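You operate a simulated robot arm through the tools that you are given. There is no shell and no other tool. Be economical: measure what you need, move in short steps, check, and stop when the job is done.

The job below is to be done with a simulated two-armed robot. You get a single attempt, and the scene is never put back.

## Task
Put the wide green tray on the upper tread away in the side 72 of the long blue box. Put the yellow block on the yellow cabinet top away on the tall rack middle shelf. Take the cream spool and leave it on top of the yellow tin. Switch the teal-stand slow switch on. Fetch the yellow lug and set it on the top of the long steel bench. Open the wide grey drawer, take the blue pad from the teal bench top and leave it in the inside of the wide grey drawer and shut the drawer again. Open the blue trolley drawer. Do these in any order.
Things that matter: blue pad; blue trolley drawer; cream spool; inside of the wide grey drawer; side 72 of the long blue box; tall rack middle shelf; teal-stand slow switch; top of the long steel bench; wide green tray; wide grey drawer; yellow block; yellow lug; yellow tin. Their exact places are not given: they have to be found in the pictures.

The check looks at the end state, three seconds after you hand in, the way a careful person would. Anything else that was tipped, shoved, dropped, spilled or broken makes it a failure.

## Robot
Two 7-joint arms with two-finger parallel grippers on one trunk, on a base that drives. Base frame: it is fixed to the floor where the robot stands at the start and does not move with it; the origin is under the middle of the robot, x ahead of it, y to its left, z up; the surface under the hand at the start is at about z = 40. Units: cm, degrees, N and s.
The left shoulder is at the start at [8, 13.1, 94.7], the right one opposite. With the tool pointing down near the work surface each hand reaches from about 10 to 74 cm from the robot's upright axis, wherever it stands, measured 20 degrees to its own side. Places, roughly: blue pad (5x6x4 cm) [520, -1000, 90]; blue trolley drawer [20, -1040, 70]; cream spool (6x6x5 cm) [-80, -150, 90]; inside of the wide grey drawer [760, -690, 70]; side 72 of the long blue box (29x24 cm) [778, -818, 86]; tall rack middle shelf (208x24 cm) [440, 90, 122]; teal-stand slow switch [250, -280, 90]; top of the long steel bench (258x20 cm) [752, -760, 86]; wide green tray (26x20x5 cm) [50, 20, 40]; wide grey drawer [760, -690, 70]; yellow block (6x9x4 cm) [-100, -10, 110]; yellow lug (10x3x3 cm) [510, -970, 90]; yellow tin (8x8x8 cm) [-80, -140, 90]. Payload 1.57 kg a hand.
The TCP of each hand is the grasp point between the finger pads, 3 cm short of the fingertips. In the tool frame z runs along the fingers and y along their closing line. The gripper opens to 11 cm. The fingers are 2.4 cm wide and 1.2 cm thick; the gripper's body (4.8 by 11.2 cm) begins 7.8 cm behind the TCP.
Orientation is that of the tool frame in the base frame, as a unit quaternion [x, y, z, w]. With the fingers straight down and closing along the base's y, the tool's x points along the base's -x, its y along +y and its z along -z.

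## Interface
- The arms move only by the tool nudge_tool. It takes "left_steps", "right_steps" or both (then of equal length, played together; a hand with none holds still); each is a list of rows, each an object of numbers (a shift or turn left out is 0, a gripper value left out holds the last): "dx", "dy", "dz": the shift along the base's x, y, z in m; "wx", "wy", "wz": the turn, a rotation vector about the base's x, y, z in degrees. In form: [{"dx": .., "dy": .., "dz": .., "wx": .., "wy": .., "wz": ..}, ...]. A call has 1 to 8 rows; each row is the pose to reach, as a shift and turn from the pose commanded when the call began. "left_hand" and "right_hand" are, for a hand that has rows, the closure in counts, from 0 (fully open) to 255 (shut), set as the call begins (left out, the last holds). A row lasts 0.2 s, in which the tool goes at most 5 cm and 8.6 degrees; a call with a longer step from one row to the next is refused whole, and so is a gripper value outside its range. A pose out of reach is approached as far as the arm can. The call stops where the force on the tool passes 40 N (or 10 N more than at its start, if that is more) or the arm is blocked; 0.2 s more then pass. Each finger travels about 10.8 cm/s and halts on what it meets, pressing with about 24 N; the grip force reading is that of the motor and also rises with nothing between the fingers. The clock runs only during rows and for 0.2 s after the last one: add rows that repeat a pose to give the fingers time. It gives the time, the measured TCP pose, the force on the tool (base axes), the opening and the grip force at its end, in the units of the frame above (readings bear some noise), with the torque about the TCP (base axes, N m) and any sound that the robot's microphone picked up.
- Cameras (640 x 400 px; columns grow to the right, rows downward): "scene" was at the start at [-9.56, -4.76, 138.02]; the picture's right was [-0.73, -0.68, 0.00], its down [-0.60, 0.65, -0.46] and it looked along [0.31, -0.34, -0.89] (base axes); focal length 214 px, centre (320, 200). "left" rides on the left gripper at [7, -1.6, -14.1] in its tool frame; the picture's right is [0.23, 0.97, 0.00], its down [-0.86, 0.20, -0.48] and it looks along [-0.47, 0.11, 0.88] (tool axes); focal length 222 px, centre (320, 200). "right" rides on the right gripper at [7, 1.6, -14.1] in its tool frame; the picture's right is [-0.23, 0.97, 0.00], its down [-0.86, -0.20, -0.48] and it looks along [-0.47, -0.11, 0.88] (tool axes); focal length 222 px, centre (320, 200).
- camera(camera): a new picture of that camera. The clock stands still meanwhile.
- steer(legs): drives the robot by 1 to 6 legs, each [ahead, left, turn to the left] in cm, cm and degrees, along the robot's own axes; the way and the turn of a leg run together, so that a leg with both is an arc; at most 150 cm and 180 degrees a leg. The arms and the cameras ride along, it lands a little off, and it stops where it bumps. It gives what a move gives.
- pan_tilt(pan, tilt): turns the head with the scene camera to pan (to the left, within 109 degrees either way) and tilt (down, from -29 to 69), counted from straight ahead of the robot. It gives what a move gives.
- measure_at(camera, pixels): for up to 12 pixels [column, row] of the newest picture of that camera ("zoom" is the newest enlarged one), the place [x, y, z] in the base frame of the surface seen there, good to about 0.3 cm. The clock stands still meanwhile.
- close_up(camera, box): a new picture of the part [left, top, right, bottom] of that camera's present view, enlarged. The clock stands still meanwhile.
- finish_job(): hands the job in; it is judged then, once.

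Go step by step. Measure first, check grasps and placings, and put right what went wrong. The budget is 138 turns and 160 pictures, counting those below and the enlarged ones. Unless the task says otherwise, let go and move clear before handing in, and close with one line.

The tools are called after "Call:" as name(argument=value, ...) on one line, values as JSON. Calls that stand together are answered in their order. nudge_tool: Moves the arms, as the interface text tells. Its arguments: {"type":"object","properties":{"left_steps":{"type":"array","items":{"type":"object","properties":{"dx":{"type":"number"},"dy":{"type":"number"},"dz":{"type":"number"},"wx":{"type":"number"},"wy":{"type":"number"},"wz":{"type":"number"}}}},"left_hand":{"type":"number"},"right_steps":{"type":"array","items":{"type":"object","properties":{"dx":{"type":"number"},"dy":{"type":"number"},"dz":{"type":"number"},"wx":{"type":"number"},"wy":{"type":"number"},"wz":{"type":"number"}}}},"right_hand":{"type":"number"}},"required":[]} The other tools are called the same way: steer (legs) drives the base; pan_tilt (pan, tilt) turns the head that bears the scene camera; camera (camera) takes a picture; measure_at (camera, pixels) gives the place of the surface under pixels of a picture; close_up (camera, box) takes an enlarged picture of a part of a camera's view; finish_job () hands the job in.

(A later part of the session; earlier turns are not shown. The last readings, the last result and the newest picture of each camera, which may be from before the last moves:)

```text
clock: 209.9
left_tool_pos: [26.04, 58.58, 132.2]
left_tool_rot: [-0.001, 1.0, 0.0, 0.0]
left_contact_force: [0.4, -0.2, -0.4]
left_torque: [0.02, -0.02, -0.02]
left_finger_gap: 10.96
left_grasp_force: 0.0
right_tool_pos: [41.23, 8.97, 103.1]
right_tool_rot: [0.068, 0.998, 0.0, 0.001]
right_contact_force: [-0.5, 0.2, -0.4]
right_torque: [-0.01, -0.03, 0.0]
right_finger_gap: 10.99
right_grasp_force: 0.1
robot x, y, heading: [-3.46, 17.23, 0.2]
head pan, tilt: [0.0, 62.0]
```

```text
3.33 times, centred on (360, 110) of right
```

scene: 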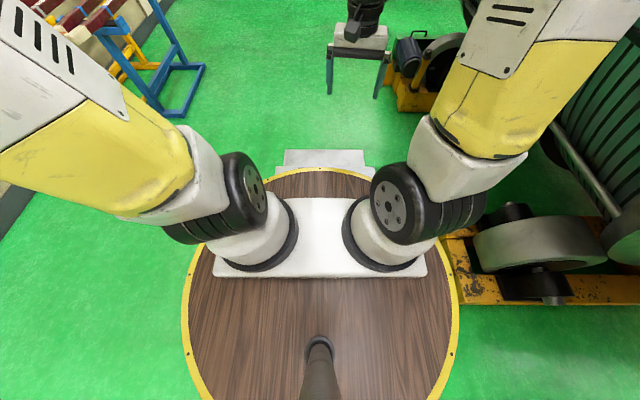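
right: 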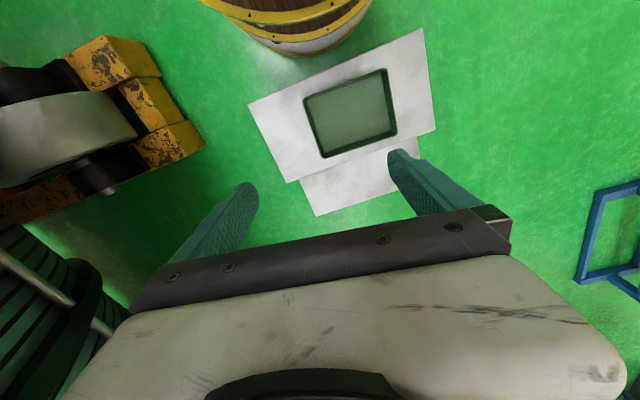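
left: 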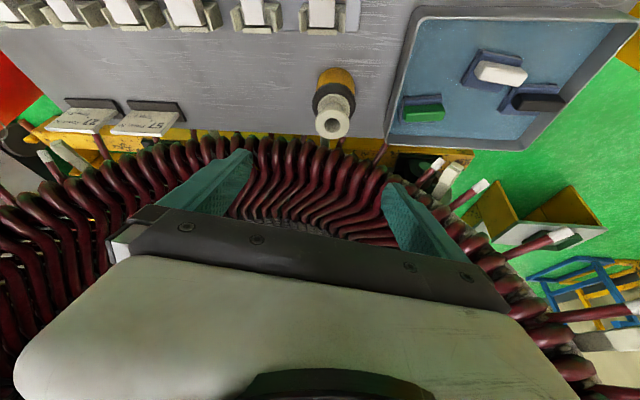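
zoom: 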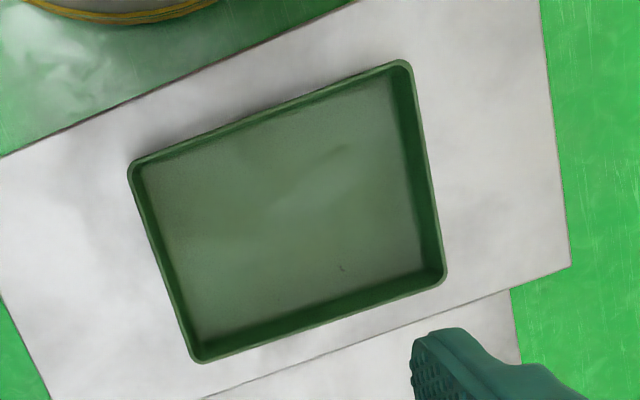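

Tray is turned about −3.7°, with wall mid-points near (48.8,29.3) and (47.2,4.2). Bringing both hands down over the short walls in two stages.

Call:
nudge_tool(left_steps=[{"dx": 0.0137, "dy": -0.0179, "dz": -0.0431}, {"dx": 0.0275, "dy": -0.0357, "dz": -0.0862}, {"dx": 0.0412, "dy": -0.0536, "dz": -0.1294}, {"dx": 0.055, "dy": -0.0715, "dz": -0.1725}, {"dx": 0.0687, "dy": -0.0894, "dz": -0.2156}, {"dx": 0.0825, "dy": -0.1072, "dz": -0.2587}, {"dx": 0.0962, "dy": -0.1251, "dz": -0.3019}, {"dx": 0.11, "dy": -0.143, "dz": -0.345}], right_steps=[{"dx": 0.004, "dy": -0.003, "dz": -0.027, "wz": 0.5}, {"dx": 0.008, "dy": -0.006, "dz": -0.054, "wz": 1}, {"dx": 0.011, "dy": -0.009, "dz": -0.081, "wz": 1.5}, {"dx": 0.015, "dy": -0.012, "dz": -0.108, "wz": 2}, {"dx": 0.019, "dy": -0.015, "dz": -0.135, "wz": 2.5}, {"dx": 0.022, "dy": -0.018, "dz": -0.162, "wz": 3}, {"dx": 0.026, "dy": -0.021, "dz": -0.189, "wz": 3.5}, {"dx": 0.03, "dy": -0.024, "dz": -0.215, "wz": 4.1}], left_hand=0, right_hand=0)

Call:
nudge_tool(left_steps=[{"dx": 0.0137, "dy": -0.0179, "dz": -0.0431, "wz": -0.5}, {"dx": 0.0275, "dy": -0.0357, "dz": -0.0862, "wz": -1}, {"dx": 0.0412, "dy": -0.0536, "dz": -0.1294, "wz": -1.5}, {"dx": 0.055, "dy": -0.0715, "dz": -0.1725, "wz": -2}, {"dx": 0.0687, "dy": -0.0894, "dz": -0.2156, "wz": -2.5}, {"dx": 0.0825, "dy": -0.1072, "dz": -0.2587, "wz": -3}, {"dx": 0.0962, "dy": -0.1251, "dz": -0.3019, "wz": -3.5}, {"dx": 0.113, "dy": -0.146, "dz": -0.345, "wz": -3.7}], right_steps=[{"dx": 0.004, "dy": -0.003, "dz": -0.027}, {"dx": 0.008, "dy": -0.006, "dz": -0.054}, {"dx": 0.011, "dy": -0.009, "dz": -0.081}, {"dx": 0.015, "dy": -0.012, "dz": -0.108}, {"dx": 0.019, "dy": -0.015, "dz": -0.135}, {"dx": 0.022, "dy": -0.018, "dz": -0.162}, {"dx": 0.026, "dy": -0.021, "dz": -0.189}, {"dx": 0.03, "dy": -0.024, "dz": -0.215}])

Call:
camera(camera="left")

Call:
camera(camera="right")

```text
clock: 211.7
left_tool_pos: [37.43, 44.4, 97.92]
left_tool_rot: [0.0, 1.0, -0.001, 0.0]
left_contact_force: [-0.7, 0.4, -0.3]
left_torque: [0.01, -0.05, -0.04]
left_finger_gap: 11.01
left_grasp_force: 0.1
right_tool_pos: [44.31, 6.58, 81.54]
right_tool_rot: [0.033, 0.999, 0.0, 0.001]
right_contact_force: [-0.6, 0.6, -0.3]
right_torque: [0.02, -0.06, 0.03]
right_finger_gap: 10.98
right_grasp_force: 0.0
robot x, y, heading: [-3.99, 17.42, 0.3]
head pan, tilt: [0.0, 62.0]
```

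```text
refused: row 8 steps farther than a row can; nothing moved
```

```text
100 pictures are left
```

left: 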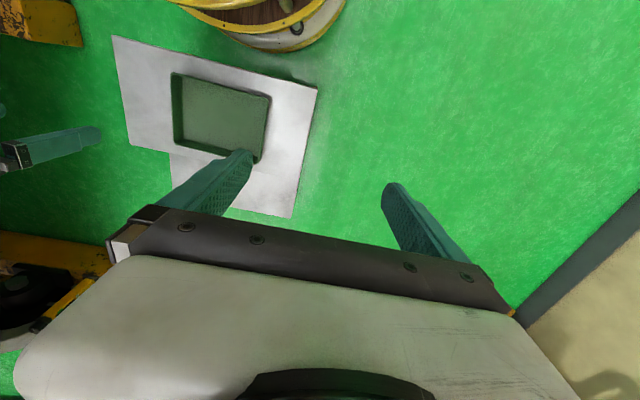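

```text
99 pictures are left
```

right: 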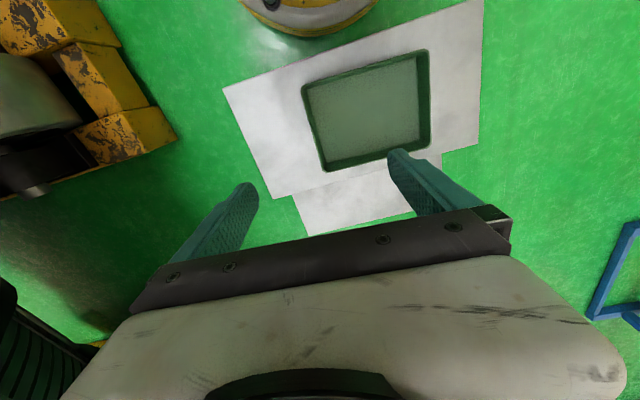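

Call:
nudge_tool(left_steps=[{"dx": 0.0142, "dy": -0.0189, "dz": -0.043, "wz": -0.5}, {"dx": 0.0285, "dy": -0.0377, "dz": -0.086, "wz": -1}, {"dx": 0.0427, "dy": -0.0566, "dz": -0.129, "wz": -1.5}, {"dx": 0.057, "dy": -0.0755, "dz": -0.172, "wz": -2}, {"dx": 0.0712, "dy": -0.0944, "dz": -0.215, "wz": -2.5}, {"dx": 0.0855, "dy": -0.1132, "dz": -0.258, "wz": -3}, {"dx": 0.0997, "dy": -0.1321, "dz": -0.301, "wz": -3.5}, {"dx": 0.114, "dy": -0.151, "dz": -0.344, "wz": -3.7}], right_steps=[{"dx": 0.004, "dy": -0.003, "dz": -0.024}, {"dx": 0.007, "dy": -0.006, "dz": -0.049}, {"dx": 0.011, "dy": -0.009, "dz": -0.073}, {"dx": 0.015, "dy": -0.012, "dz": -0.098}, {"dx": 0.018, "dy": -0.015, "dz": -0.122}, {"dx": 0.022, "dy": -0.018, "dz": -0.147}, {"dx": 0.026, "dy": -0.021, "dz": -0.171}, {"dx": 0.029, "dy": -0.024, "dz": -0.195}])

Call:
camera(camera="left")

Call:
camera(camera="right")

```text
clock: 213.5
left_tool_pos: [48.87, 29.32, 63.2]
left_tool_rot: [0.031, 1.0, 0.001, 0.0]
left_contact_force: [-0.6, -0.3, -0.6]
left_torque: [-0.01, 0.01, -0.01]
left_finger_gap: 11.01
left_grasp_force: 0.0
right_tool_pos: [47.18, 4.22, 62.07]
right_tool_rot: [0.032, 0.999, 0.0, 0.0]
right_contact_force: [-0.4, -0.1, 0.8]
right_torque: [-0.02, -0.02, -0.02]
right_finger_gap: 11.02
right_grasp_force: 0.1
robot x, y, heading: [-3.45, 17.58, 0.2]
head pan, tilt: [0.0, 62.0]
```

```text
98 pictures are left
```

left: 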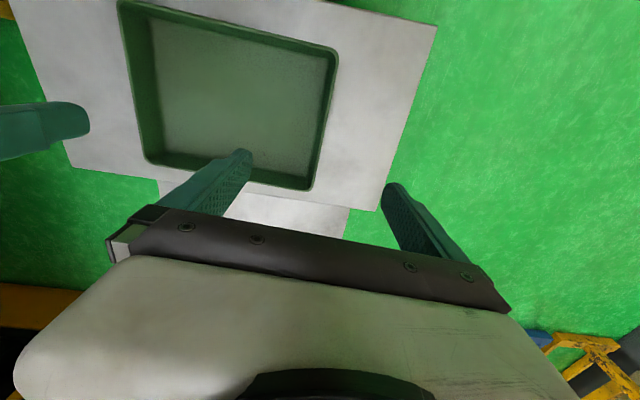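

```text
97 pictures are left
```

right: 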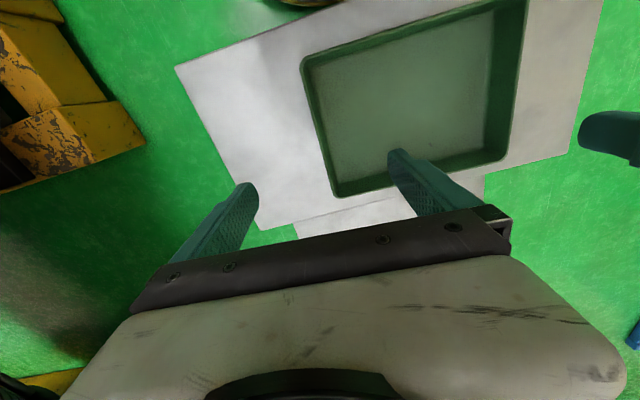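

Call:
measure_at(camera="left", pixels=[[336, 55], [332, 80], [325, 120], [318, 150], [312, 183], [322, 120], [329, 120]])

Call:
measure_at(camera="right", pixels=[[303, 62], [309, 90], [318, 125], [326, 155], [333, 190], [315, 125], [322, 125]])

```text
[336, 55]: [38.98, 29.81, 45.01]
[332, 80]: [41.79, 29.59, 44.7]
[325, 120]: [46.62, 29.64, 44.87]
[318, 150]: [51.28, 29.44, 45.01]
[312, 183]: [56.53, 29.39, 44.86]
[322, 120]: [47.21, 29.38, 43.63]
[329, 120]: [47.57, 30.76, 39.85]
```

```text
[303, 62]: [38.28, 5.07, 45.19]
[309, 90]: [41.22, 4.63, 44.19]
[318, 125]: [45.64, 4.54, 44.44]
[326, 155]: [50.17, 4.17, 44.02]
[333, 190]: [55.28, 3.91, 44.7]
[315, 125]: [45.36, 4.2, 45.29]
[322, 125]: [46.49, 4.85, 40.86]
```

Walls lie at y≈29.5 and y≈4.3 under the tools. Descending, then closing both.

Call:
nudge_tool(left_steps=[{"dz": -0.045, "dy": 0.002}, {"dz": -0.09, "dy": 0.002}, {"dz": -0.135, "dy": 0.002}, {"dz": -0.165, "dy": 0.002}, {"dz": -0.178, "dy": 0.002}, {"dz": -0.178, "dy": 0.002}], right_steps=[{"dz": -0.042}, {"dz": -0.084}, {"dz": -0.125}, {"dz": -0.155}, {"dz": -0.167}, {"dz": -0.167}])

Call:
nudge_tool(left_steps=[{}, {}, {}, {}], right_steps=[{}, {}, {}, {}], left_hand=255, right_hand=255)

Call:
camera(camera="left")

Call:
camera(camera="right")

```text
clock: 214.9
left_tool_pos: [48.69, 29.5, 45.73]
left_tool_rot: [0.032, 0.999, 0.0, -0.001]
left_contact_force: [-1.2, -0.4, 0.0]
left_torque: [0.02, -0.04, 0.0]
left_finger_gap: 11.01
left_grasp_force: 0.0
right_tool_pos: [47.43, 4.32, 45.59]
right_tool_rot: [0.033, 0.999, -0.001, 0.001]
right_contact_force: [0.2, -0.2, 0.5]
right_torque: [-0.02, 0.0, -0.02]
right_finger_gap: 10.99
right_grasp_force: 0.1
robot x, y, heading: [-3.68, 17.52, -0.1]
head pan, tilt: [0.0, 62.0]
```

```text
clock: 215.9
left_tool_pos: [48.79, 29.47, 45.72]
left_tool_rot: [0.031, 1.0, 0.0, 0.0]
left_contact_force: [4.5, 3.8, 0.7]
left_torque: [-0.47, 0.24, 0.53]
left_finger_gap: 0.66
left_grasp_force: 23.7
right_tool_pos: [47.5, 4.29, 45.6]
right_tool_rot: [0.032, 0.999, 0.001, 0.0]
right_contact_force: [-3.1, -3.7, 2.5]
right_torque: [0.55, -0.22, 0.56]
right_finger_gap: 0.69
right_grasp_force: 23.9
robot x, y, heading: [-3.29, 17.4, -0.1]
head pan, tilt: [0.0, 62.0]
```

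```text
96 pictures are left
```

left: 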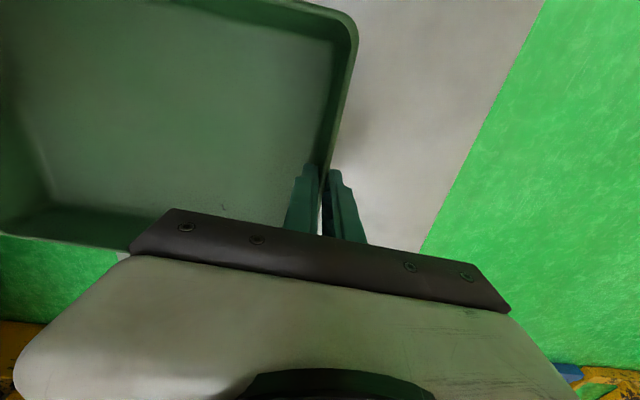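

```text
95 pictures are left
```

right: 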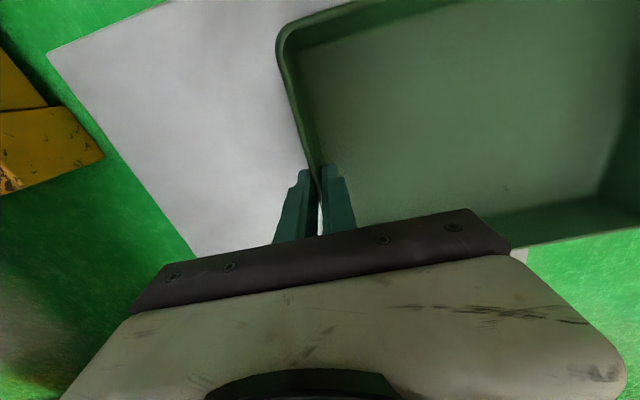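

Both walls are gripped (0.66/0.69 cm). Lifting both together.

Call:
nudge_tool(left_steps=[{"dz": 0.02}, {"dz": 0.06}, {"dz": 0.105}, {"dz": 0.15}, {"dz": 0.195}, {"dz": 0.24}, {"dz": 0.285}, {"dz": 0.33}], right_steps=[{"dz": 0.02}, {"dz": 0.06}, {"dz": 0.105}, {"dz": 0.15}, {"dz": 0.195}, {"dz": 0.24}, {"dz": 0.285}, {"dz": 0.33}])

Call:
nudge_tool(left_steps=[{"dz": 0.03, "dx": -0.01}, {"dz": 0.07, "dx": -0.02}, {"dz": 0.11, "dx": -0.03}, {"dz": 0.15, "dx": -0.04}, {"dz": 0.19, "dx": -0.05}, {"dz": 0.23, "dx": -0.06}, {"dz": 0.27, "dx": -0.07}, {"dz": 0.31, "dx": -0.08}], right_steps=[{"dz": 0.03, "dx": -0.01}, {"dz": 0.07, "dx": -0.02}, {"dz": 0.11, "dx": -0.03}, {"dz": 0.15, "dx": -0.04}, {"dz": 0.19, "dx": -0.05}, {"dz": 0.23, "dx": -0.06}, {"dz": 0.27, "dx": -0.07}, {"dz": 0.31, "dx": -0.08}])

Call:
camera(camera="left")

```text
clock: 217.7
left_tool_pos: [48.42, 29.65, 78.43]
left_tool_rot: [0.032, 0.999, -0.002, -0.002]
left_contact_force: [4.2, -13.0, -2.1]
left_torque: [-0.81, -0.19, 0.62]
left_finger_gap: 0.73
left_grasp_force: 24.4
right_tool_pos: [47.41, 4.4, 78.83]
right_tool_rot: [0.031, 1.0, 0.002, 0.001]
right_contact_force: [-3.8, 12.4, -2.5]
right_torque: [0.82, 0.29, 0.61]
right_finger_gap: 0.68
right_grasp_force: 24.1
robot x, y, heading: [-3.45, 17.83, 0.2]
head pan, tilt: [0.0, 62.0]
```

```text
clock: 219.5
left_tool_pos: [40.91, 29.43, 109.17]
left_tool_rot: [0.031, 1.0, 0.002, 0.0]
left_contact_force: [-0.3, -9.3, -1.9]
left_torque: [-0.73, 0.33, -0.3]
left_finger_gap: 0.7
left_grasp_force: 23.9
right_tool_pos: [39.03, 4.22, 109.83]
right_tool_rot: [0.033, 0.999, 0.0, 0.001]
right_contact_force: [1.6, 9.9, -2.6]
right_torque: [0.8, -0.24, 0.1]
right_finger_gap: 0.53
right_grasp_force: 24.2
robot x, y, heading: [-3.2, 17.61, 0.2]
head pan, tilt: [0.0, 62.0]
```

```text
94 pictures are left
```

left: 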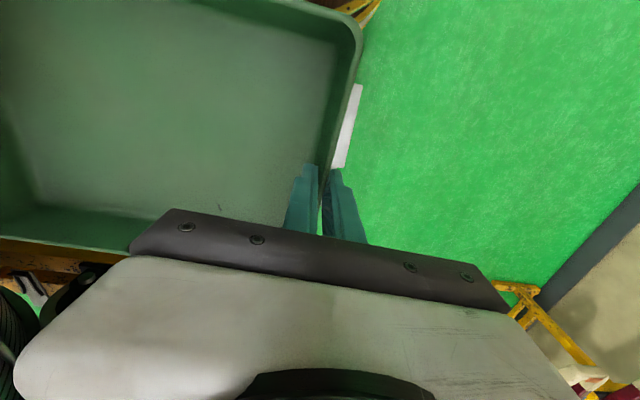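

Tray is held level. Driving up and round into the aisle again, to view the way onward.

Call:
steer(legs=[[0, 64, 0], [150, 0, 0], [152, 0, 0]])

Call:
steer(legs=[[0, 0, -90], [150, 0, 0], [130, 0, 0]])

Call:
pan_tilt(pan=20, tilt=15)

Call:
camera(camera="scene")

```text
refused: 152 is not a number from -150 to 150
```

```text
clock: 225.8
left_tool_pos: [7.83, -51.47, 108.97]
left_tool_rot: [0.735, 0.678, 0.005, 0.003]
left_contact_force: [6.7, -3.8, -1.4]
left_torque: [0.33, 0.44, 0.55]
left_finger_gap: 0.76
left_grasp_force: 24.1
right_tool_pos: [-17.48, -49.5, 109.63]
right_tool_rot: [0.73, 0.683, -0.002, -0.003]
right_contact_force: [-5.9, 2.1, -1.4]
right_torque: [-0.28, -0.46, 0.11]
right_finger_gap: 0.58
right_grasp_force: 24.1
robot x, y, heading: [-3.67, -7.17, -90.0]
head pan, tilt: [0.0, 62.0]
stopped in leg 2: the force on the tool passed its limit at 54 N (the readings are from after the stop); the commanded pose is now the measured one
```

```text
clock: 226.9
left_tool_pos: [7.74, -51.31, 109.0]
left_tool_rot: [0.735, 0.678, 0.004, 0.003]
left_contact_force: [12.8, -4.0, -2.2]
left_torque: [-0.33, 0.33, 0.62]
left_finger_gap: 0.74
left_grasp_force: 24.1
right_tool_pos: [-17.49, -49.58, 109.66]
right_tool_rot: [0.73, 0.683, -0.002, -0.003]
right_contact_force: [-12.1, 4.3, -0.4]
right_torque: [0.31, -0.41, 0.28]
right_finger_gap: 0.59
right_grasp_force: 23.7
robot x, y, heading: [-3.51, -7.33, -90.0]
head pan, tilt: [20.0, 15.0]
```

```text
93 pictures are left
```

scene: 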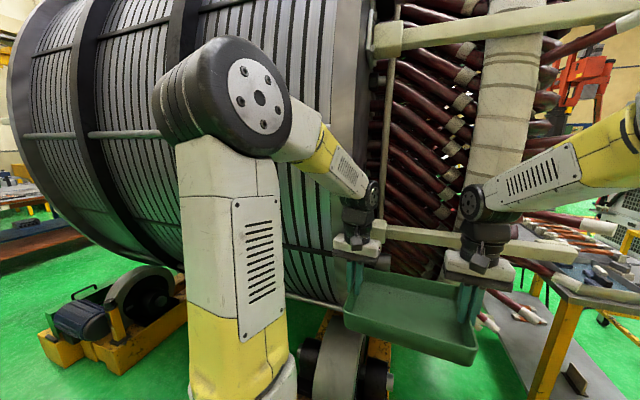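

A refused first drive let the second run the wrong way, and the tray touched the rotor's bar; nothing fell and the tray is still held. Backing off straight and checking.

Call:
steer(legs=[[-25, 0, 0]])

Call:
camera(camera="scene")

Call:
camera(camera="right")

```text
clock: 228.8
left_tool_pos: [8.1, -26.01, 108.94]
left_tool_rot: [0.733, 0.681, 0.004, 0.002]
left_contact_force: [3.8, -2.8, -2.0]
left_torque: [0.01, 0.47, 0.6]
left_finger_gap: 0.72
left_grasp_force: 23.5
right_tool_pos: [-17.02, -24.34, 109.55]
right_tool_rot: [0.728, 0.685, -0.002, -0.003]
right_contact_force: [-2.8, 3.2, -1.6]
right_torque: [0.03, -0.56, 0.13]
right_finger_gap: 0.57
right_grasp_force: 24.5
robot x, y, heading: [-3.84, 17.66, -89.7]
head pan, tilt: [20.0, 15.0]
```

```text
92 pictures are left
```

scene: 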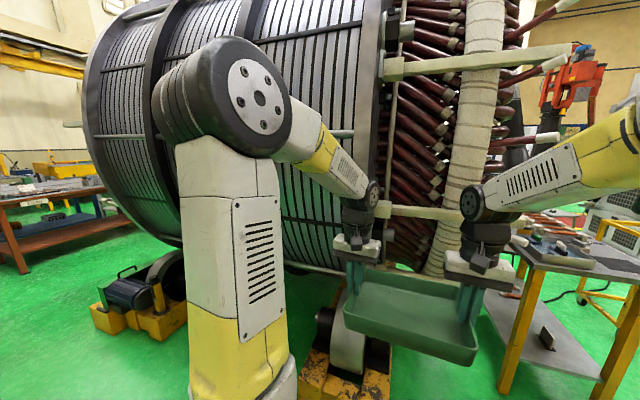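

```text
91 pictures are left
```

right: 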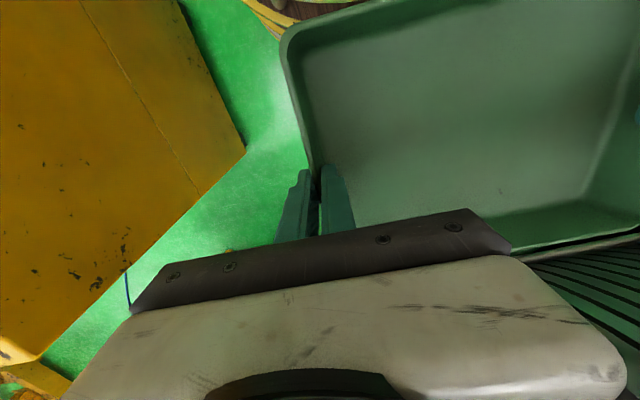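

Tray grip is unchanged and the rotor looks as before. Now the proper route: back to y≈82, sideways to x≈297, then down the aisle.

Call:
steer(legs=[[-64, 0, 0], [0, 150, 0], [0, 150, 0]])

```text
clock: 246.7
left_tool_pos: [315.93, 47.36, 109.05]
left_tool_rot: [0.722, 0.691, 0.004, 0.003]
left_contact_force: [0.8, -2.5, -2.2]
left_torque: [0.02, 0.52, 0.5]
left_finger_gap: 0.7
left_grasp_force: 23.7
right_tool_pos: [290.66, 48.31, 109.6]
right_tool_rot: [0.718, 0.696, -0.001, -0.003]
right_contact_force: [-0.8, 3.3, -1.4]
right_torque: [0.02, -0.58, 0.14]
right_finger_gap: 0.61
right_grasp_force: 23.8
robot x, y, heading: [302.71, 91.09, -88.2]
head pan, tilt: [20.0, 15.0]
```

Call:
steer(legs=[[0, 0, -1.8], [150, 0, 0], [140, 0, 0]])

Call:
camera(camera="scene")

```text
clock: 260.7
left_tool_pos: [315.36, -235.87, 109.09]
left_tool_rot: [0.732, 0.681, 0.004, 0.003]
left_contact_force: [-0.4, -2.5, -1.7]
left_torque: [0.01, 0.53, 0.52]
left_finger_gap: 0.7
left_grasp_force: 24.1
right_tool_pos: [290.15, -234.13, 109.57]
right_tool_rot: [0.728, 0.685, -0.002, -0.002]
right_contact_force: [-0.4, 3.2, -1.6]
right_torque: [-0.02, -0.6, 0.06]
right_finger_gap: 0.56
right_grasp_force: 23.8
robot x, y, heading: [303.65, -191.51, -89.9]
head pan, tilt: [20.0, 15.0]
```

```text
90 pictures are left
```

scene: 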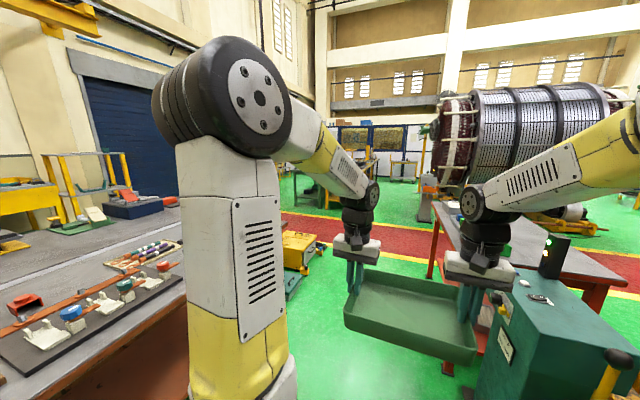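

Call:
measure_at(camera="scene", pixels=[[318, 262], [292, 285], [432, 270], [450, 368], [310, 190], [330, 200], [400, 180], [270, 205], [360, 158], [340, 180], [430, 205], [410, 235]])

Call:
close_up(camera="scene", box=[260, 100, 450, 250])

```text
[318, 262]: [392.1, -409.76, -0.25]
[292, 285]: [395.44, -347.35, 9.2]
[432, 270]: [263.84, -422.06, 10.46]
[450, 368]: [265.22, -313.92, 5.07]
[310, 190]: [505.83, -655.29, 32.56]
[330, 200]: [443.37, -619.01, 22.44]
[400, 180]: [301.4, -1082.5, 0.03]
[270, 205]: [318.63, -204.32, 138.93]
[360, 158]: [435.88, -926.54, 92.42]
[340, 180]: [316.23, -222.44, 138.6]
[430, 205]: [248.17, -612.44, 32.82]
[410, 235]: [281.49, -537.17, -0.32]
```

```text
2.67 times, centred on (355, 175) of scene
```

zoom: 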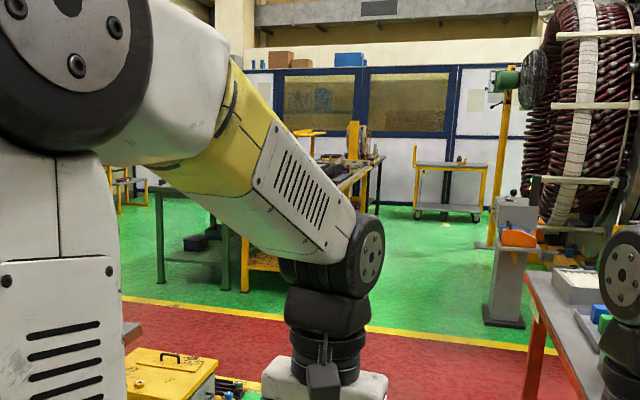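

Call:
steer(legs=[[0, 22, 0], [150, 0, 0], [138, 0, 0], [0, 0, 90]])

Call:
pan_tilt(pan=-10, tilt=15)

Call:
camera(camera="scene")

```text
clock: 279.8
left_tool_pos: [383.11, -465.3, 109.08]
left_tool_rot: [0.009, 1.0, 0.005, -0.001]
left_contact_force: [2.7, 0.2, -1.5]
left_torque: [-0.52, 0.0, 0.49]
left_finger_gap: 0.72
left_grasp_force: 24.0
right_tool_pos: [382.73, -490.64, 109.64]
right_tool_rot: [0.002, 1.0, -0.004, -0.002]
right_contact_force: [-2.3, -0.7, -1.1]
right_torque: [0.59, 0.05, 0.04]
right_finger_gap: 0.57
right_grasp_force: 23.9
robot x, y, heading: [339.72, -479.31, 3.5]
head pan, tilt: [20.0, 15.0]
```

```text
clock: 280.7
left_tool_pos: [382.97, -465.4, 108.97]
left_tool_rot: [0.008, 1.0, 0.005, -0.001]
left_contact_force: [2.3, 0.3, -0.7]
left_torque: [-0.55, -0.08, 0.49]
left_finger_gap: 0.7
left_grasp_force: 24.3
right_tool_pos: [382.78, -490.61, 109.52]
right_tool_rot: [0.002, 1.0, -0.003, -0.002]
right_contact_force: [-1.8, -0.6, -1.3]
right_torque: [0.6, 0.06, -0.01]
right_finger_gap: 0.61
right_grasp_force: 23.8
robot x, y, heading: [339.51, -479.58, 3.3]
head pan, tilt: [-10.0, 15.0]
```

```text
88 pictures are left
```

scene: 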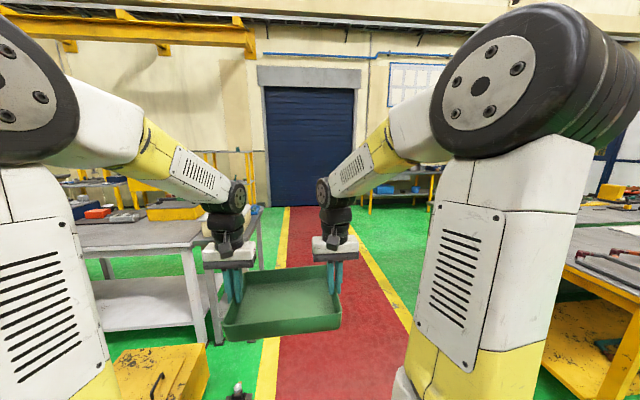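

Call:
measure_at(camera="scene", pixels=[[238, 395], [200, 380], [290, 240], [400, 310], [255, 370], [440, 200], [370, 210], [215, 335], [560, 300]])

Call:
pan_tilt(pan=-55, tilt=15)

Call:
camera(camera="scene")

```text
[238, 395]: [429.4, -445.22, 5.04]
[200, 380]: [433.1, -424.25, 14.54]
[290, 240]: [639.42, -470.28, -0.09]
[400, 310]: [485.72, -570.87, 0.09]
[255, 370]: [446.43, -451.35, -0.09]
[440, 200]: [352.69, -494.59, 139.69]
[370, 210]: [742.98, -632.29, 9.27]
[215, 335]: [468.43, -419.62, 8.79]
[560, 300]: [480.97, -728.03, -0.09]
```

```text
clock: 281.9
left_tool_pos: [383.05, -465.33, 108.93]
left_tool_rot: [0.009, 1.0, 0.004, 0.0]
left_contact_force: [1.8, 0.7, -2.2]
left_torque: [-0.55, -0.12, 0.49]
left_finger_gap: 0.69
left_grasp_force: 23.8
right_tool_pos: [382.67, -490.57, 109.6]
right_tool_rot: [0.002, 1.0, -0.003, -0.002]
right_contact_force: [-2.4, 0.1, -0.4]
right_torque: [0.59, 0.13, -0.01]
right_finger_gap: 0.58
right_grasp_force: 24.1
robot x, y, heading: [339.63, -479.48, 3.7]
head pan, tilt: [-55.0, 15.0]
```

```text
87 pictures are left
```

scene: 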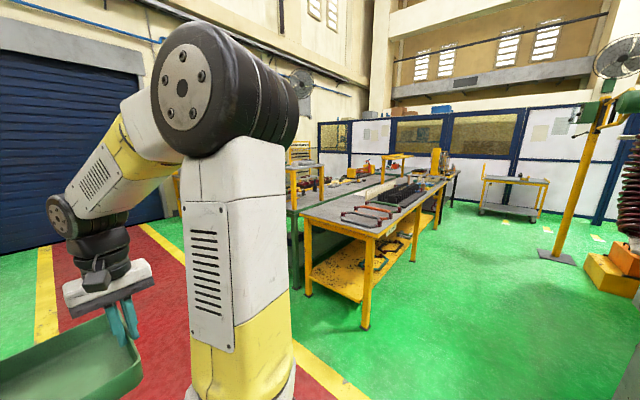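

The red lane (y −451..−570) runs clear to the east. I'll follow it to x≈640, turning to face south there.

Call:
steer(legs=[[0, 0, -3.6], [0, -27, 0], [150, 0, 0], [150, 0, 0]])

Call:
pan_tilt(pan=-60, tilt=20)

Call:
camera(camera="scene")

```text
clock: 298.3
left_tool_pos: [685.09, -500.69, 109.0]
left_tool_rot: [0.051, 0.999, 0.005, -0.001]
left_contact_force: [2.0, -0.3, -2.8]
left_torque: [-0.49, 0.05, 0.48]
left_finger_gap: 0.71
left_grasp_force: 24.1
right_tool_pos: [682.56, -525.79, 109.55]
right_tool_rot: [0.045, 0.999, -0.004, -0.001]
right_contact_force: [-1.0, 0.3, -2.0]
right_torque: [0.56, -0.02, -0.03]
right_finger_gap: 0.57
right_grasp_force: 24.1
robot x, y, heading: [640.81, -511.04, -1.7]
head pan, tilt: [-55.0, 15.0]
```

```text
clock: 298.9
left_tool_pos: [685.03, -500.78, 108.93]
left_tool_rot: [0.052, 0.999, 0.004, -0.001]
left_contact_force: [1.3, -0.4, -2.7]
left_torque: [-0.51, 0.11, 0.45]
left_finger_gap: 0.7
left_grasp_force: 24.2
right_tool_pos: [682.6, -525.91, 109.61]
right_tool_rot: [0.045, 0.999, -0.003, -0.002]
right_contact_force: [-1.1, -0.4, -1.0]
right_torque: [0.57, -0.08, -0.06]
right_finger_gap: 0.58
right_grasp_force: 24.0
robot x, y, heading: [640.85, -511.48, -1.6]
head pan, tilt: [-60.0, 20.0]
```

```text
86 pictures are left
```

scene: 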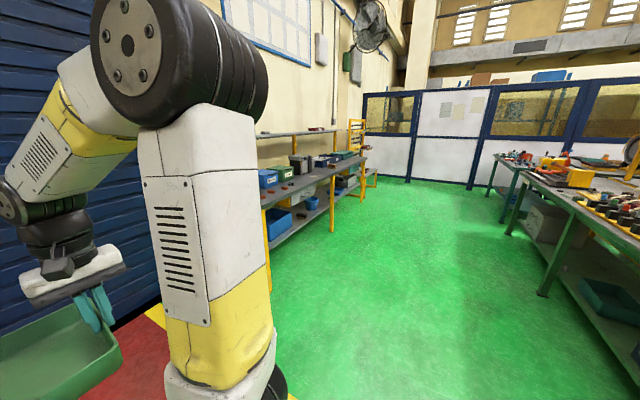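

Call:
measure_at(camera="scene", pixels=[[262, 195], [330, 232], [270, 250], [360, 155], [540, 295], [495, 155], [505, 232], [300, 180], [375, 182], [275, 180], [640, 245]])

Call:
close_up(camera="scene", box=[240, 110, 400, 260])

```text
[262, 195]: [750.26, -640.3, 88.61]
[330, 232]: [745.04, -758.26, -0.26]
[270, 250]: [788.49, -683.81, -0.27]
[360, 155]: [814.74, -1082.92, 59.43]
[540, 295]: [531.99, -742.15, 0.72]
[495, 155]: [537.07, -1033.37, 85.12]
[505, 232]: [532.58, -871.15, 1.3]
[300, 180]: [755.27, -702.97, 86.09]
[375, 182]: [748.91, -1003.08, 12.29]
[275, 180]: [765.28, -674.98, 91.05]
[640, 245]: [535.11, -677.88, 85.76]
```

```text
2.67 times, centred on (320, 185) of scene
```

zoom: 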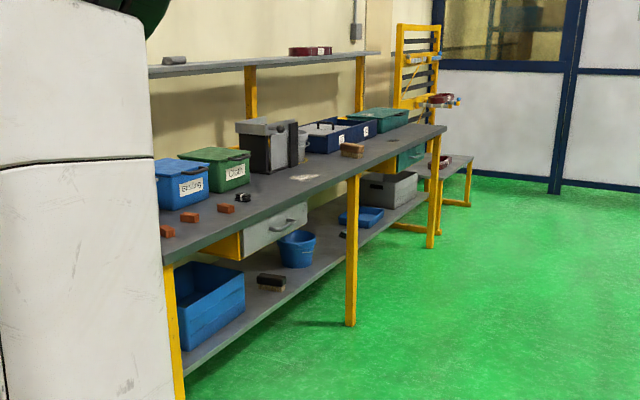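

Bench front edge is x≈745, z 86; the long blue box sits around y −820. Driving down the aisle to it.

Call:
steer(legs=[[0, 0, 1.6], [0, -150, 0], [0, -150, 0]])

Call:
pan_tilt(pan=-2, tilt=30)

Call:
camera(camera="scene")

```text
clock: 313.8
left_tool_pos: [685.62, -800.41, 108.99]
left_tool_rot: [0.042, 0.999, 0.004, -0.001]
left_contact_force: [2.0, 0.8, -1.8]
left_torque: [-0.53, 0.06, 0.44]
left_finger_gap: 0.7
left_grasp_force: 23.8
right_tool_pos: [683.54, -825.49, 109.72]
right_tool_rot: [0.038, 0.999, -0.003, -0.002]
right_contact_force: [-1.8, -0.4, -2.5]
right_torque: [0.58, -0.04, -0.09]
right_finger_gap: 0.58
right_grasp_force: 23.9
robot x, y, heading: [641.34, -811.95, -0.6]
head pan, tilt: [-60.0, 20.0]
```

```text
clock: 315.1
left_tool_pos: [685.6, -800.31, 109.04]
left_tool_rot: [0.042, 0.999, 0.004, -0.001]
left_contact_force: [1.4, 0.3, -2.2]
left_torque: [-0.5, -0.03, 0.46]
left_finger_gap: 0.69
left_grasp_force: 24.0
right_tool_pos: [683.52, -825.6, 109.54]
right_tool_rot: [0.037, 0.999, -0.004, -0.002]
right_contact_force: [-1.3, -0.1, -1.5]
right_torque: [0.59, 0.09, -0.03]
right_finger_gap: 0.59
right_grasp_force: 24.2
robot x, y, heading: [641.04, -811.49, -0.6]
head pan, tilt: [-2.0, 30.0]
```

```text
84 pictures are left
```

scene: 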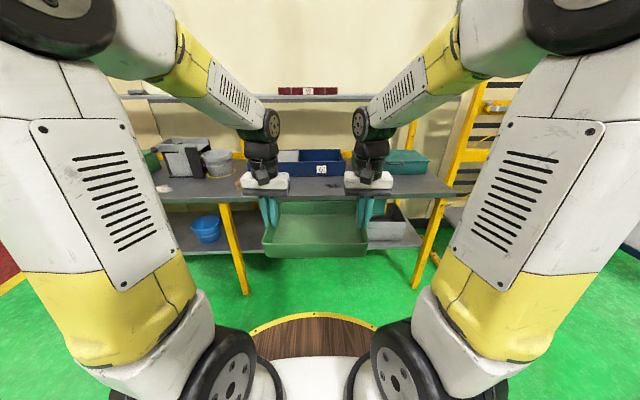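

Call:
close_up(camera="scene", box=[200, 80, 460, 260])

Call:
measure_at(camera="zoom", pixels=[[300, 30], [300, 42], [300, 200], [350, 195], [190, 185], [355, 215], [230, 185], [100, 250], [270, 180], [400, 240], [245, 175], [300, 262]])

```text
2.22 times, centred on (330, 170) of scene
```

zoom: 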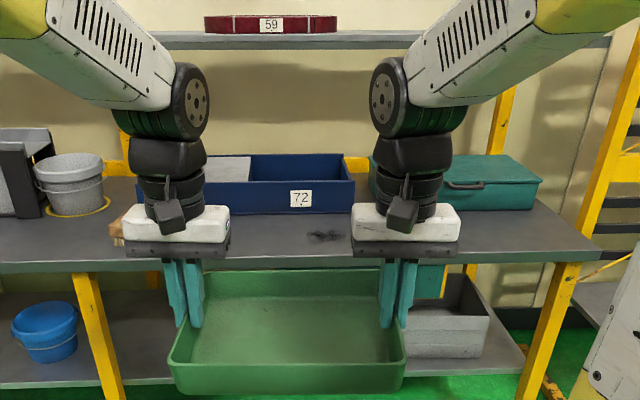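

```text
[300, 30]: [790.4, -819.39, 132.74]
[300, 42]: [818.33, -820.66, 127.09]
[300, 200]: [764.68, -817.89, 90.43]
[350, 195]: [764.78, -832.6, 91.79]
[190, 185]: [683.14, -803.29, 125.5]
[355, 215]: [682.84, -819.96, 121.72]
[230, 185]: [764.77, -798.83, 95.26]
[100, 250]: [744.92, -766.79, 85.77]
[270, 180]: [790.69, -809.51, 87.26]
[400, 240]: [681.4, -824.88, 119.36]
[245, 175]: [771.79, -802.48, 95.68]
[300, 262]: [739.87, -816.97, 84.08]
```

Side 72 is y −804..−833, x 766..790, with walls up to z≈95.5, so the tray's orientation is right but outer fingers on both short walls leave too little room. I'll set the tray on the bench strip before the box and shift the right hand to the front wall. First: straighten and close in.

Call:
steer(legs=[[0, 0, 4.6], [67.5, -13, 0]])

Call:
pan_tilt(pan=-4, tilt=45)

Call:
camera(camera="scene")

Call:
camera(camera="right")

```text
clock: 319.4
left_tool_pos: [754.1, -804.96, 108.99]
left_tool_rot: [0.004, 1.0, 0.004, -0.001]
left_contact_force: [1.7, 0.5, -2.0]
left_torque: [-0.52, -0.01, 0.44]
left_finger_gap: 0.69
left_grasp_force: 24.1
right_tool_pos: [753.93, -830.27, 109.8]
right_tool_rot: [-0.002, 1.0, -0.004, -0.001]
right_contact_force: [-1.7, 0.5, -0.5]
right_torque: [0.59, 0.02, -0.08]
right_finger_gap: 0.59
right_grasp_force: 23.7
robot x, y, heading: [710.89, -819.8, 4.1]
head pan, tilt: [-2.0, 30.0]
```

```text
clock: 320.1
left_tool_pos: [753.99, -804.93, 108.99]
left_tool_rot: [0.004, 1.0, 0.004, -0.001]
left_contact_force: [1.0, -0.2, -2.0]
left_torque: [-0.51, -0.02, 0.4]
left_finger_gap: 0.7
left_grasp_force: 24.0
right_tool_pos: [753.85, -830.26, 109.58]
right_tool_rot: [-0.002, 1.0, -0.004, -0.001]
right_contact_force: [-0.4, 0.2, -0.7]
right_torque: [0.61, 0.0, -0.08]
right_finger_gap: 0.56
right_grasp_force: 24.0
robot x, y, heading: [710.85, -819.56, 3.8]
head pan, tilt: [-4.0, 45.0]
```

```text
82 pictures are left
```

scene: 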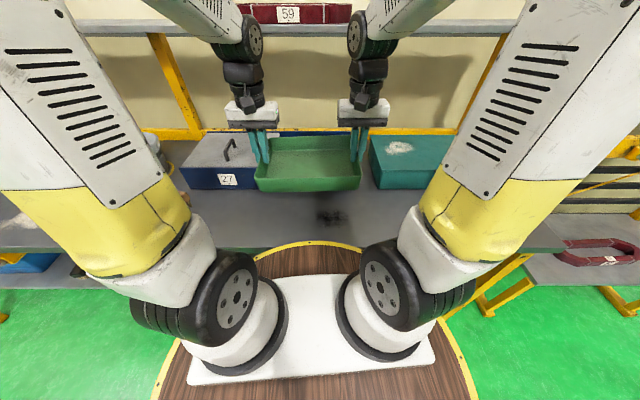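

```text
81 pictures are left
```

right: 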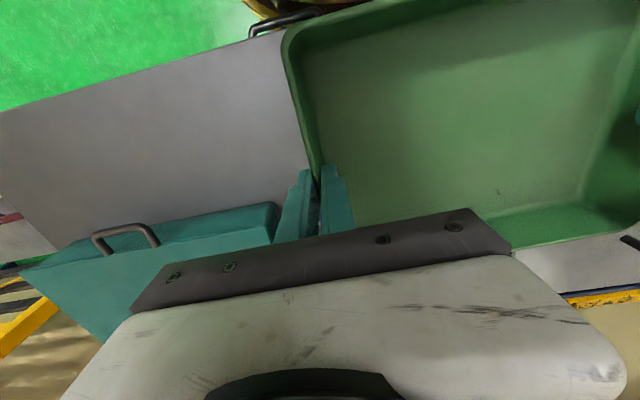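

Call:
nudge_tool(left_steps=[{"dx": -0.01, "dz": -0.04}, {"dx": -0.01, "dz": -0.08}, {"dx": -0.01, "dz": -0.12}, {"dx": -0.01, "dz": -0.15}, {"dx": -0.01, "dz": -0.166}, {"dx": -0.01, "dz": -0.172}, {"dx": -0.01, "dz": -0.172}], right_steps=[{"dx": -0.01, "dz": -0.04}, {"dx": -0.01, "dz": -0.08}, {"dx": -0.01, "dz": -0.12}, {"dx": -0.01, "dz": -0.152}, {"dx": -0.01, "dz": -0.17}, {"dx": -0.01, "dz": -0.178}, {"dx": -0.01, "dz": -0.178}])

Call:
camera(camera="right")

Call:
camera(camera="left")

```text
clock: 321.7
left_tool_pos: [752.92, -804.94, 91.86]
left_tool_rot: [0.004, 1.0, 0.005, 0.0]
left_contact_force: [-1.4, 4.2, 15.4]
left_torque: [-0.44, 0.01, 0.48]
left_finger_gap: 0.66
left_grasp_force: 24.3
right_tool_pos: [752.87, -830.18, 91.75]
right_tool_rot: [-0.002, 1.0, -0.003, -0.001]
right_contact_force: [-2.0, -5.4, -0.7]
right_torque: [0.44, -0.25, -0.11]
right_finger_gap: 0.64
right_grasp_force: 24.2
robot x, y, heading: [710.84, -819.75, 3.9]
head pan, tilt: [-4.0, 45.0]
```

```text
80 pictures are left
```

right: 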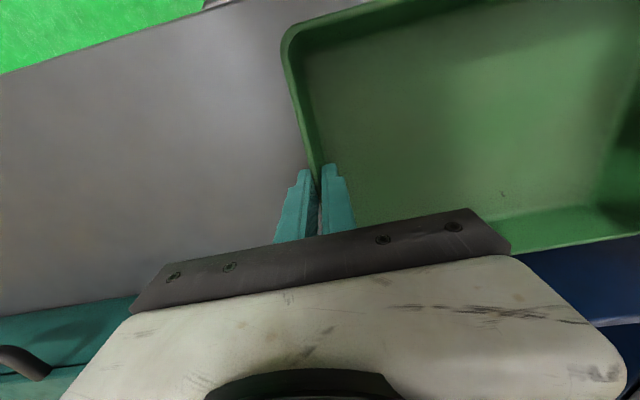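

```text
79 pictures are left
```

left: 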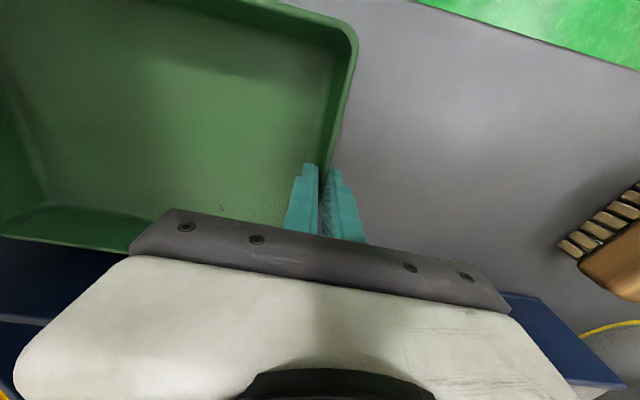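

Tray rests on the bench. Releasing the right hand, raising it, and turning it 90° to take the front wall.

Call:
nudge_tool(right_steps=[{}, {}, {"dz": 0.045}, {"dz": 0.09}, {"dz": 0.13}, {"dz": 0.13, "wz": 8.5}, {"dz": 0.13, "wz": 17}, {"dz": 0.13, "wz": 25.5}], right_hand=150)

Call:
nudge_tool(right_steps=[{"wz": 8, "dx": -0.012, "dy": 0.006}, {"wz": 16, "dx": -0.024, "dy": 0.013}, {"wz": 24, "dx": -0.036, "dy": 0.02}, {"wz": 32, "dx": -0.048, "dy": 0.026}, {"wz": 40, "dx": -0.06, "dy": 0.033}, {"wz": 48, "dx": -0.072, "dy": 0.04}, {"wz": 56, "dx": -0.084, "dy": 0.046}, {"wz": 64.5, "dx": -0.096, "dy": 0.052}], right_hand=100)

Call:
camera(camera="right")

Call:
camera(camera="scene")

```text
clock: 323.5
left_tool_pos: [752.9, -804.93, 91.91]
left_tool_rot: [0.003, 1.0, 0.005, -0.001]
left_contact_force: [-0.3, -3.4, 10.5]
left_torque: [-0.59, 0.02, 0.25]
left_finger_gap: 0.63
left_grasp_force: 23.9
right_tool_pos: [752.86, -830.27, 104.98]
right_tool_rot: [-0.223, 0.975, -0.003, 0.0]
right_contact_force: [-0.1, 0.1, 0.7]
right_torque: [-0.03, -0.01, -0.01]
right_finger_gap: 4.52
right_grasp_force: 0.1
robot x, y, heading: [711.02, -819.37, 4.1]
head pan, tilt: [-4.0, 45.0]
```

```text
clock: 325.3
left_tool_pos: [752.96, -805.05, 91.77]
left_tool_rot: [0.004, 1.0, 0.004, -0.001]
left_contact_force: [0.7, -1.8, 7.8]
left_torque: [-0.53, -0.19, 0.25]
left_finger_gap: 0.64
left_grasp_force: 23.7
right_tool_pos: [743.16, -825.13, 104.76]
right_tool_rot: [0.709, -0.705, 0.004, -0.002]
right_contact_force: [0.6, 0.0, 0.5]
right_torque: [0.0, 0.0, 0.0]
right_finger_gap: 6.68
right_grasp_force: 0.1
robot x, y, heading: [711.04, -819.99, 3.8]
head pan, tilt: [-4.0, 45.0]
```

```text
78 pictures are left
```

right: 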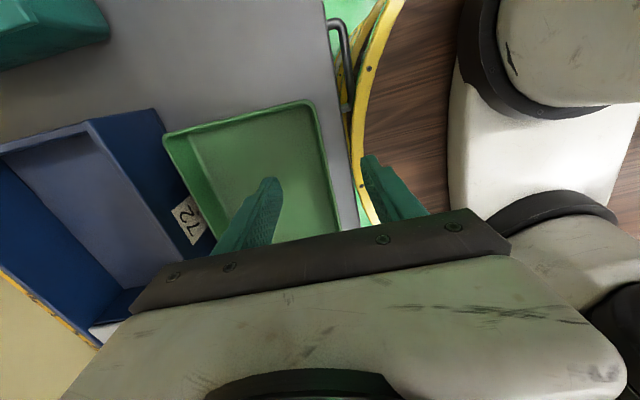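

```text
77 pictures are left
```

scene: 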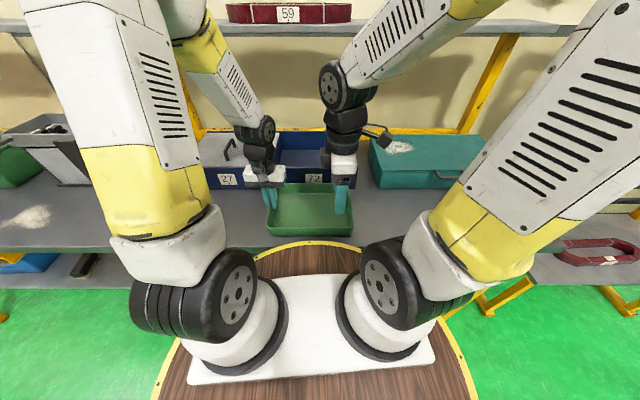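

Call:
measure_at(camera="right", pixels=[[316, 110], [322, 140], [330, 170], [312, 120], [168, 150], [350, 40], [90, 122], [4, 148], [155, 112], [120, 310], [60, 170], [213, 225]])

Call:
close_up(camera="right", box=[0, 90, 352, 310])

```text
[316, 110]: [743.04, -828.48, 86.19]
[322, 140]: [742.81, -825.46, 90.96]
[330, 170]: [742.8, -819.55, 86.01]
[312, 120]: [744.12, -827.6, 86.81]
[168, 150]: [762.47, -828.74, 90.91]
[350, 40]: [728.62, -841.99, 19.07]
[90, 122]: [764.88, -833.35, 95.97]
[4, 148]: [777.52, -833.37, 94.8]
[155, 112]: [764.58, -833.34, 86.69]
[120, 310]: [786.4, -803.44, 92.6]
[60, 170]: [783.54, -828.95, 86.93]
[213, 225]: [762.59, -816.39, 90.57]
```

```text
1.82 times, centred on (176, 200) of right
```

zoom: 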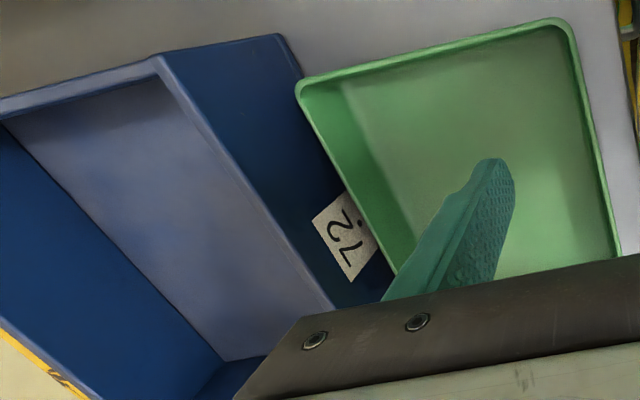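

Call:
measure_at(camera="zoom", pixels=[[155, 60], [160, 75], [190, 110], [180, 100], [250, 210], [240, 215], [75, 92], [75, 105], [330, 308], [220, 362], [100, 270], [5, 125]])

```text
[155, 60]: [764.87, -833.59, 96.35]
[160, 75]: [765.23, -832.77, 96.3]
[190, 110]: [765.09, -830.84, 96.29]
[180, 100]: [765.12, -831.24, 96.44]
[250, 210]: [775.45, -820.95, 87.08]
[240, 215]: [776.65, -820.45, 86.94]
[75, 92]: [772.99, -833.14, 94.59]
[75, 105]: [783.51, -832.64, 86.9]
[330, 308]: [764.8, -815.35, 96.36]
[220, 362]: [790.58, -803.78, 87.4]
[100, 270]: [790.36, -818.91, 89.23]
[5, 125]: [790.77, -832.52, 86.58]
```

Compartment interior: y −832.7..−803.6, x 766..790.4, floor 87, rim 96. Taking the tray's front wall with the right hand now.

Call:
nudge_tool(right_steps=[{"dx": -0.003, "dz": -0.04}, {"dx": -0.003, "dz": -0.08}, {"dx": -0.003, "dz": -0.12}, {"dx": -0.003, "dz": -0.143}, {"dx": -0.003, "dz": -0.143}])

Call:
nudge_tool(right_steps=[{}, {}, {}, {}], right_hand=255)

Call:
camera(camera="right")

```text
clock: 326.5
left_tool_pos: [753.0, -804.88, 91.84]
left_tool_rot: [0.005, 1.0, 0.004, 0.0]
left_contact_force: [-0.1, 1.6, 7.0]
left_torque: [-0.5, 0.23, 0.2]
left_finger_gap: 0.67
left_grasp_force: 24.3
right_tool_pos: [746.19, -823.84, 90.98]
right_tool_rot: [0.709, -0.705, 0.002, 0.0]
right_contact_force: [0.3, 1.5, 0.2]
right_torque: [0.01, 0.0, 0.03]
right_finger_gap: 6.68
right_grasp_force: 0.1
right hand out of reach, approached as far as the arm can: row 2, 3, 4, 5
robot x, y, heading: [710.69, -819.21, 4.1]
head pan, tilt: [-4.0, 45.0]
```

```text
clock: 327.1
left_tool_pos: [753.13, -804.81, 91.98]
left_tool_rot: [0.002, 1.0, 0.003, 0.004]
left_contact_force: [7.8, -1.2, -4.6]
left_torque: [-0.55, -0.07, 0.55]
left_finger_gap: 0.78
left_grasp_force: 24.0
right_tool_pos: [744.89, -824.1, 90.7]
right_tool_rot: [0.71, -0.704, 0.0, 0.014]
right_contact_force: [-47.5, 8.2, 19.1]
right_torque: [-0.11, -0.07, 0.51]
right_finger_gap: 1.17
right_grasp_force: 24.4
robot x, y, heading: [710.41, -819.53, 4.1]
head pan, tilt: [-4.0, 45.0]
stopped in row 2 (right hand): the force on the tool passed its limit at 46 N (the readings are from after the stop); the commanded pose is now the measured one
```

```text
75 pictures are left
```

right: 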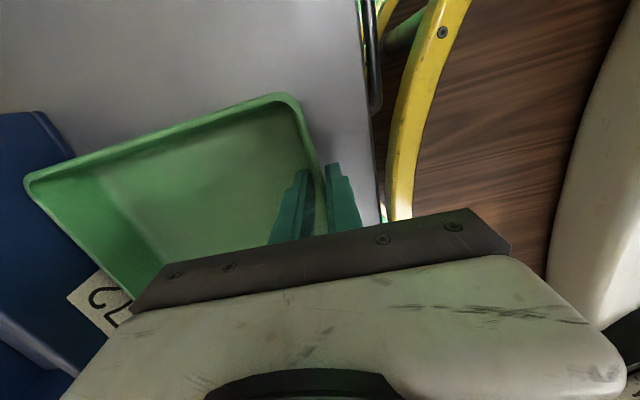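

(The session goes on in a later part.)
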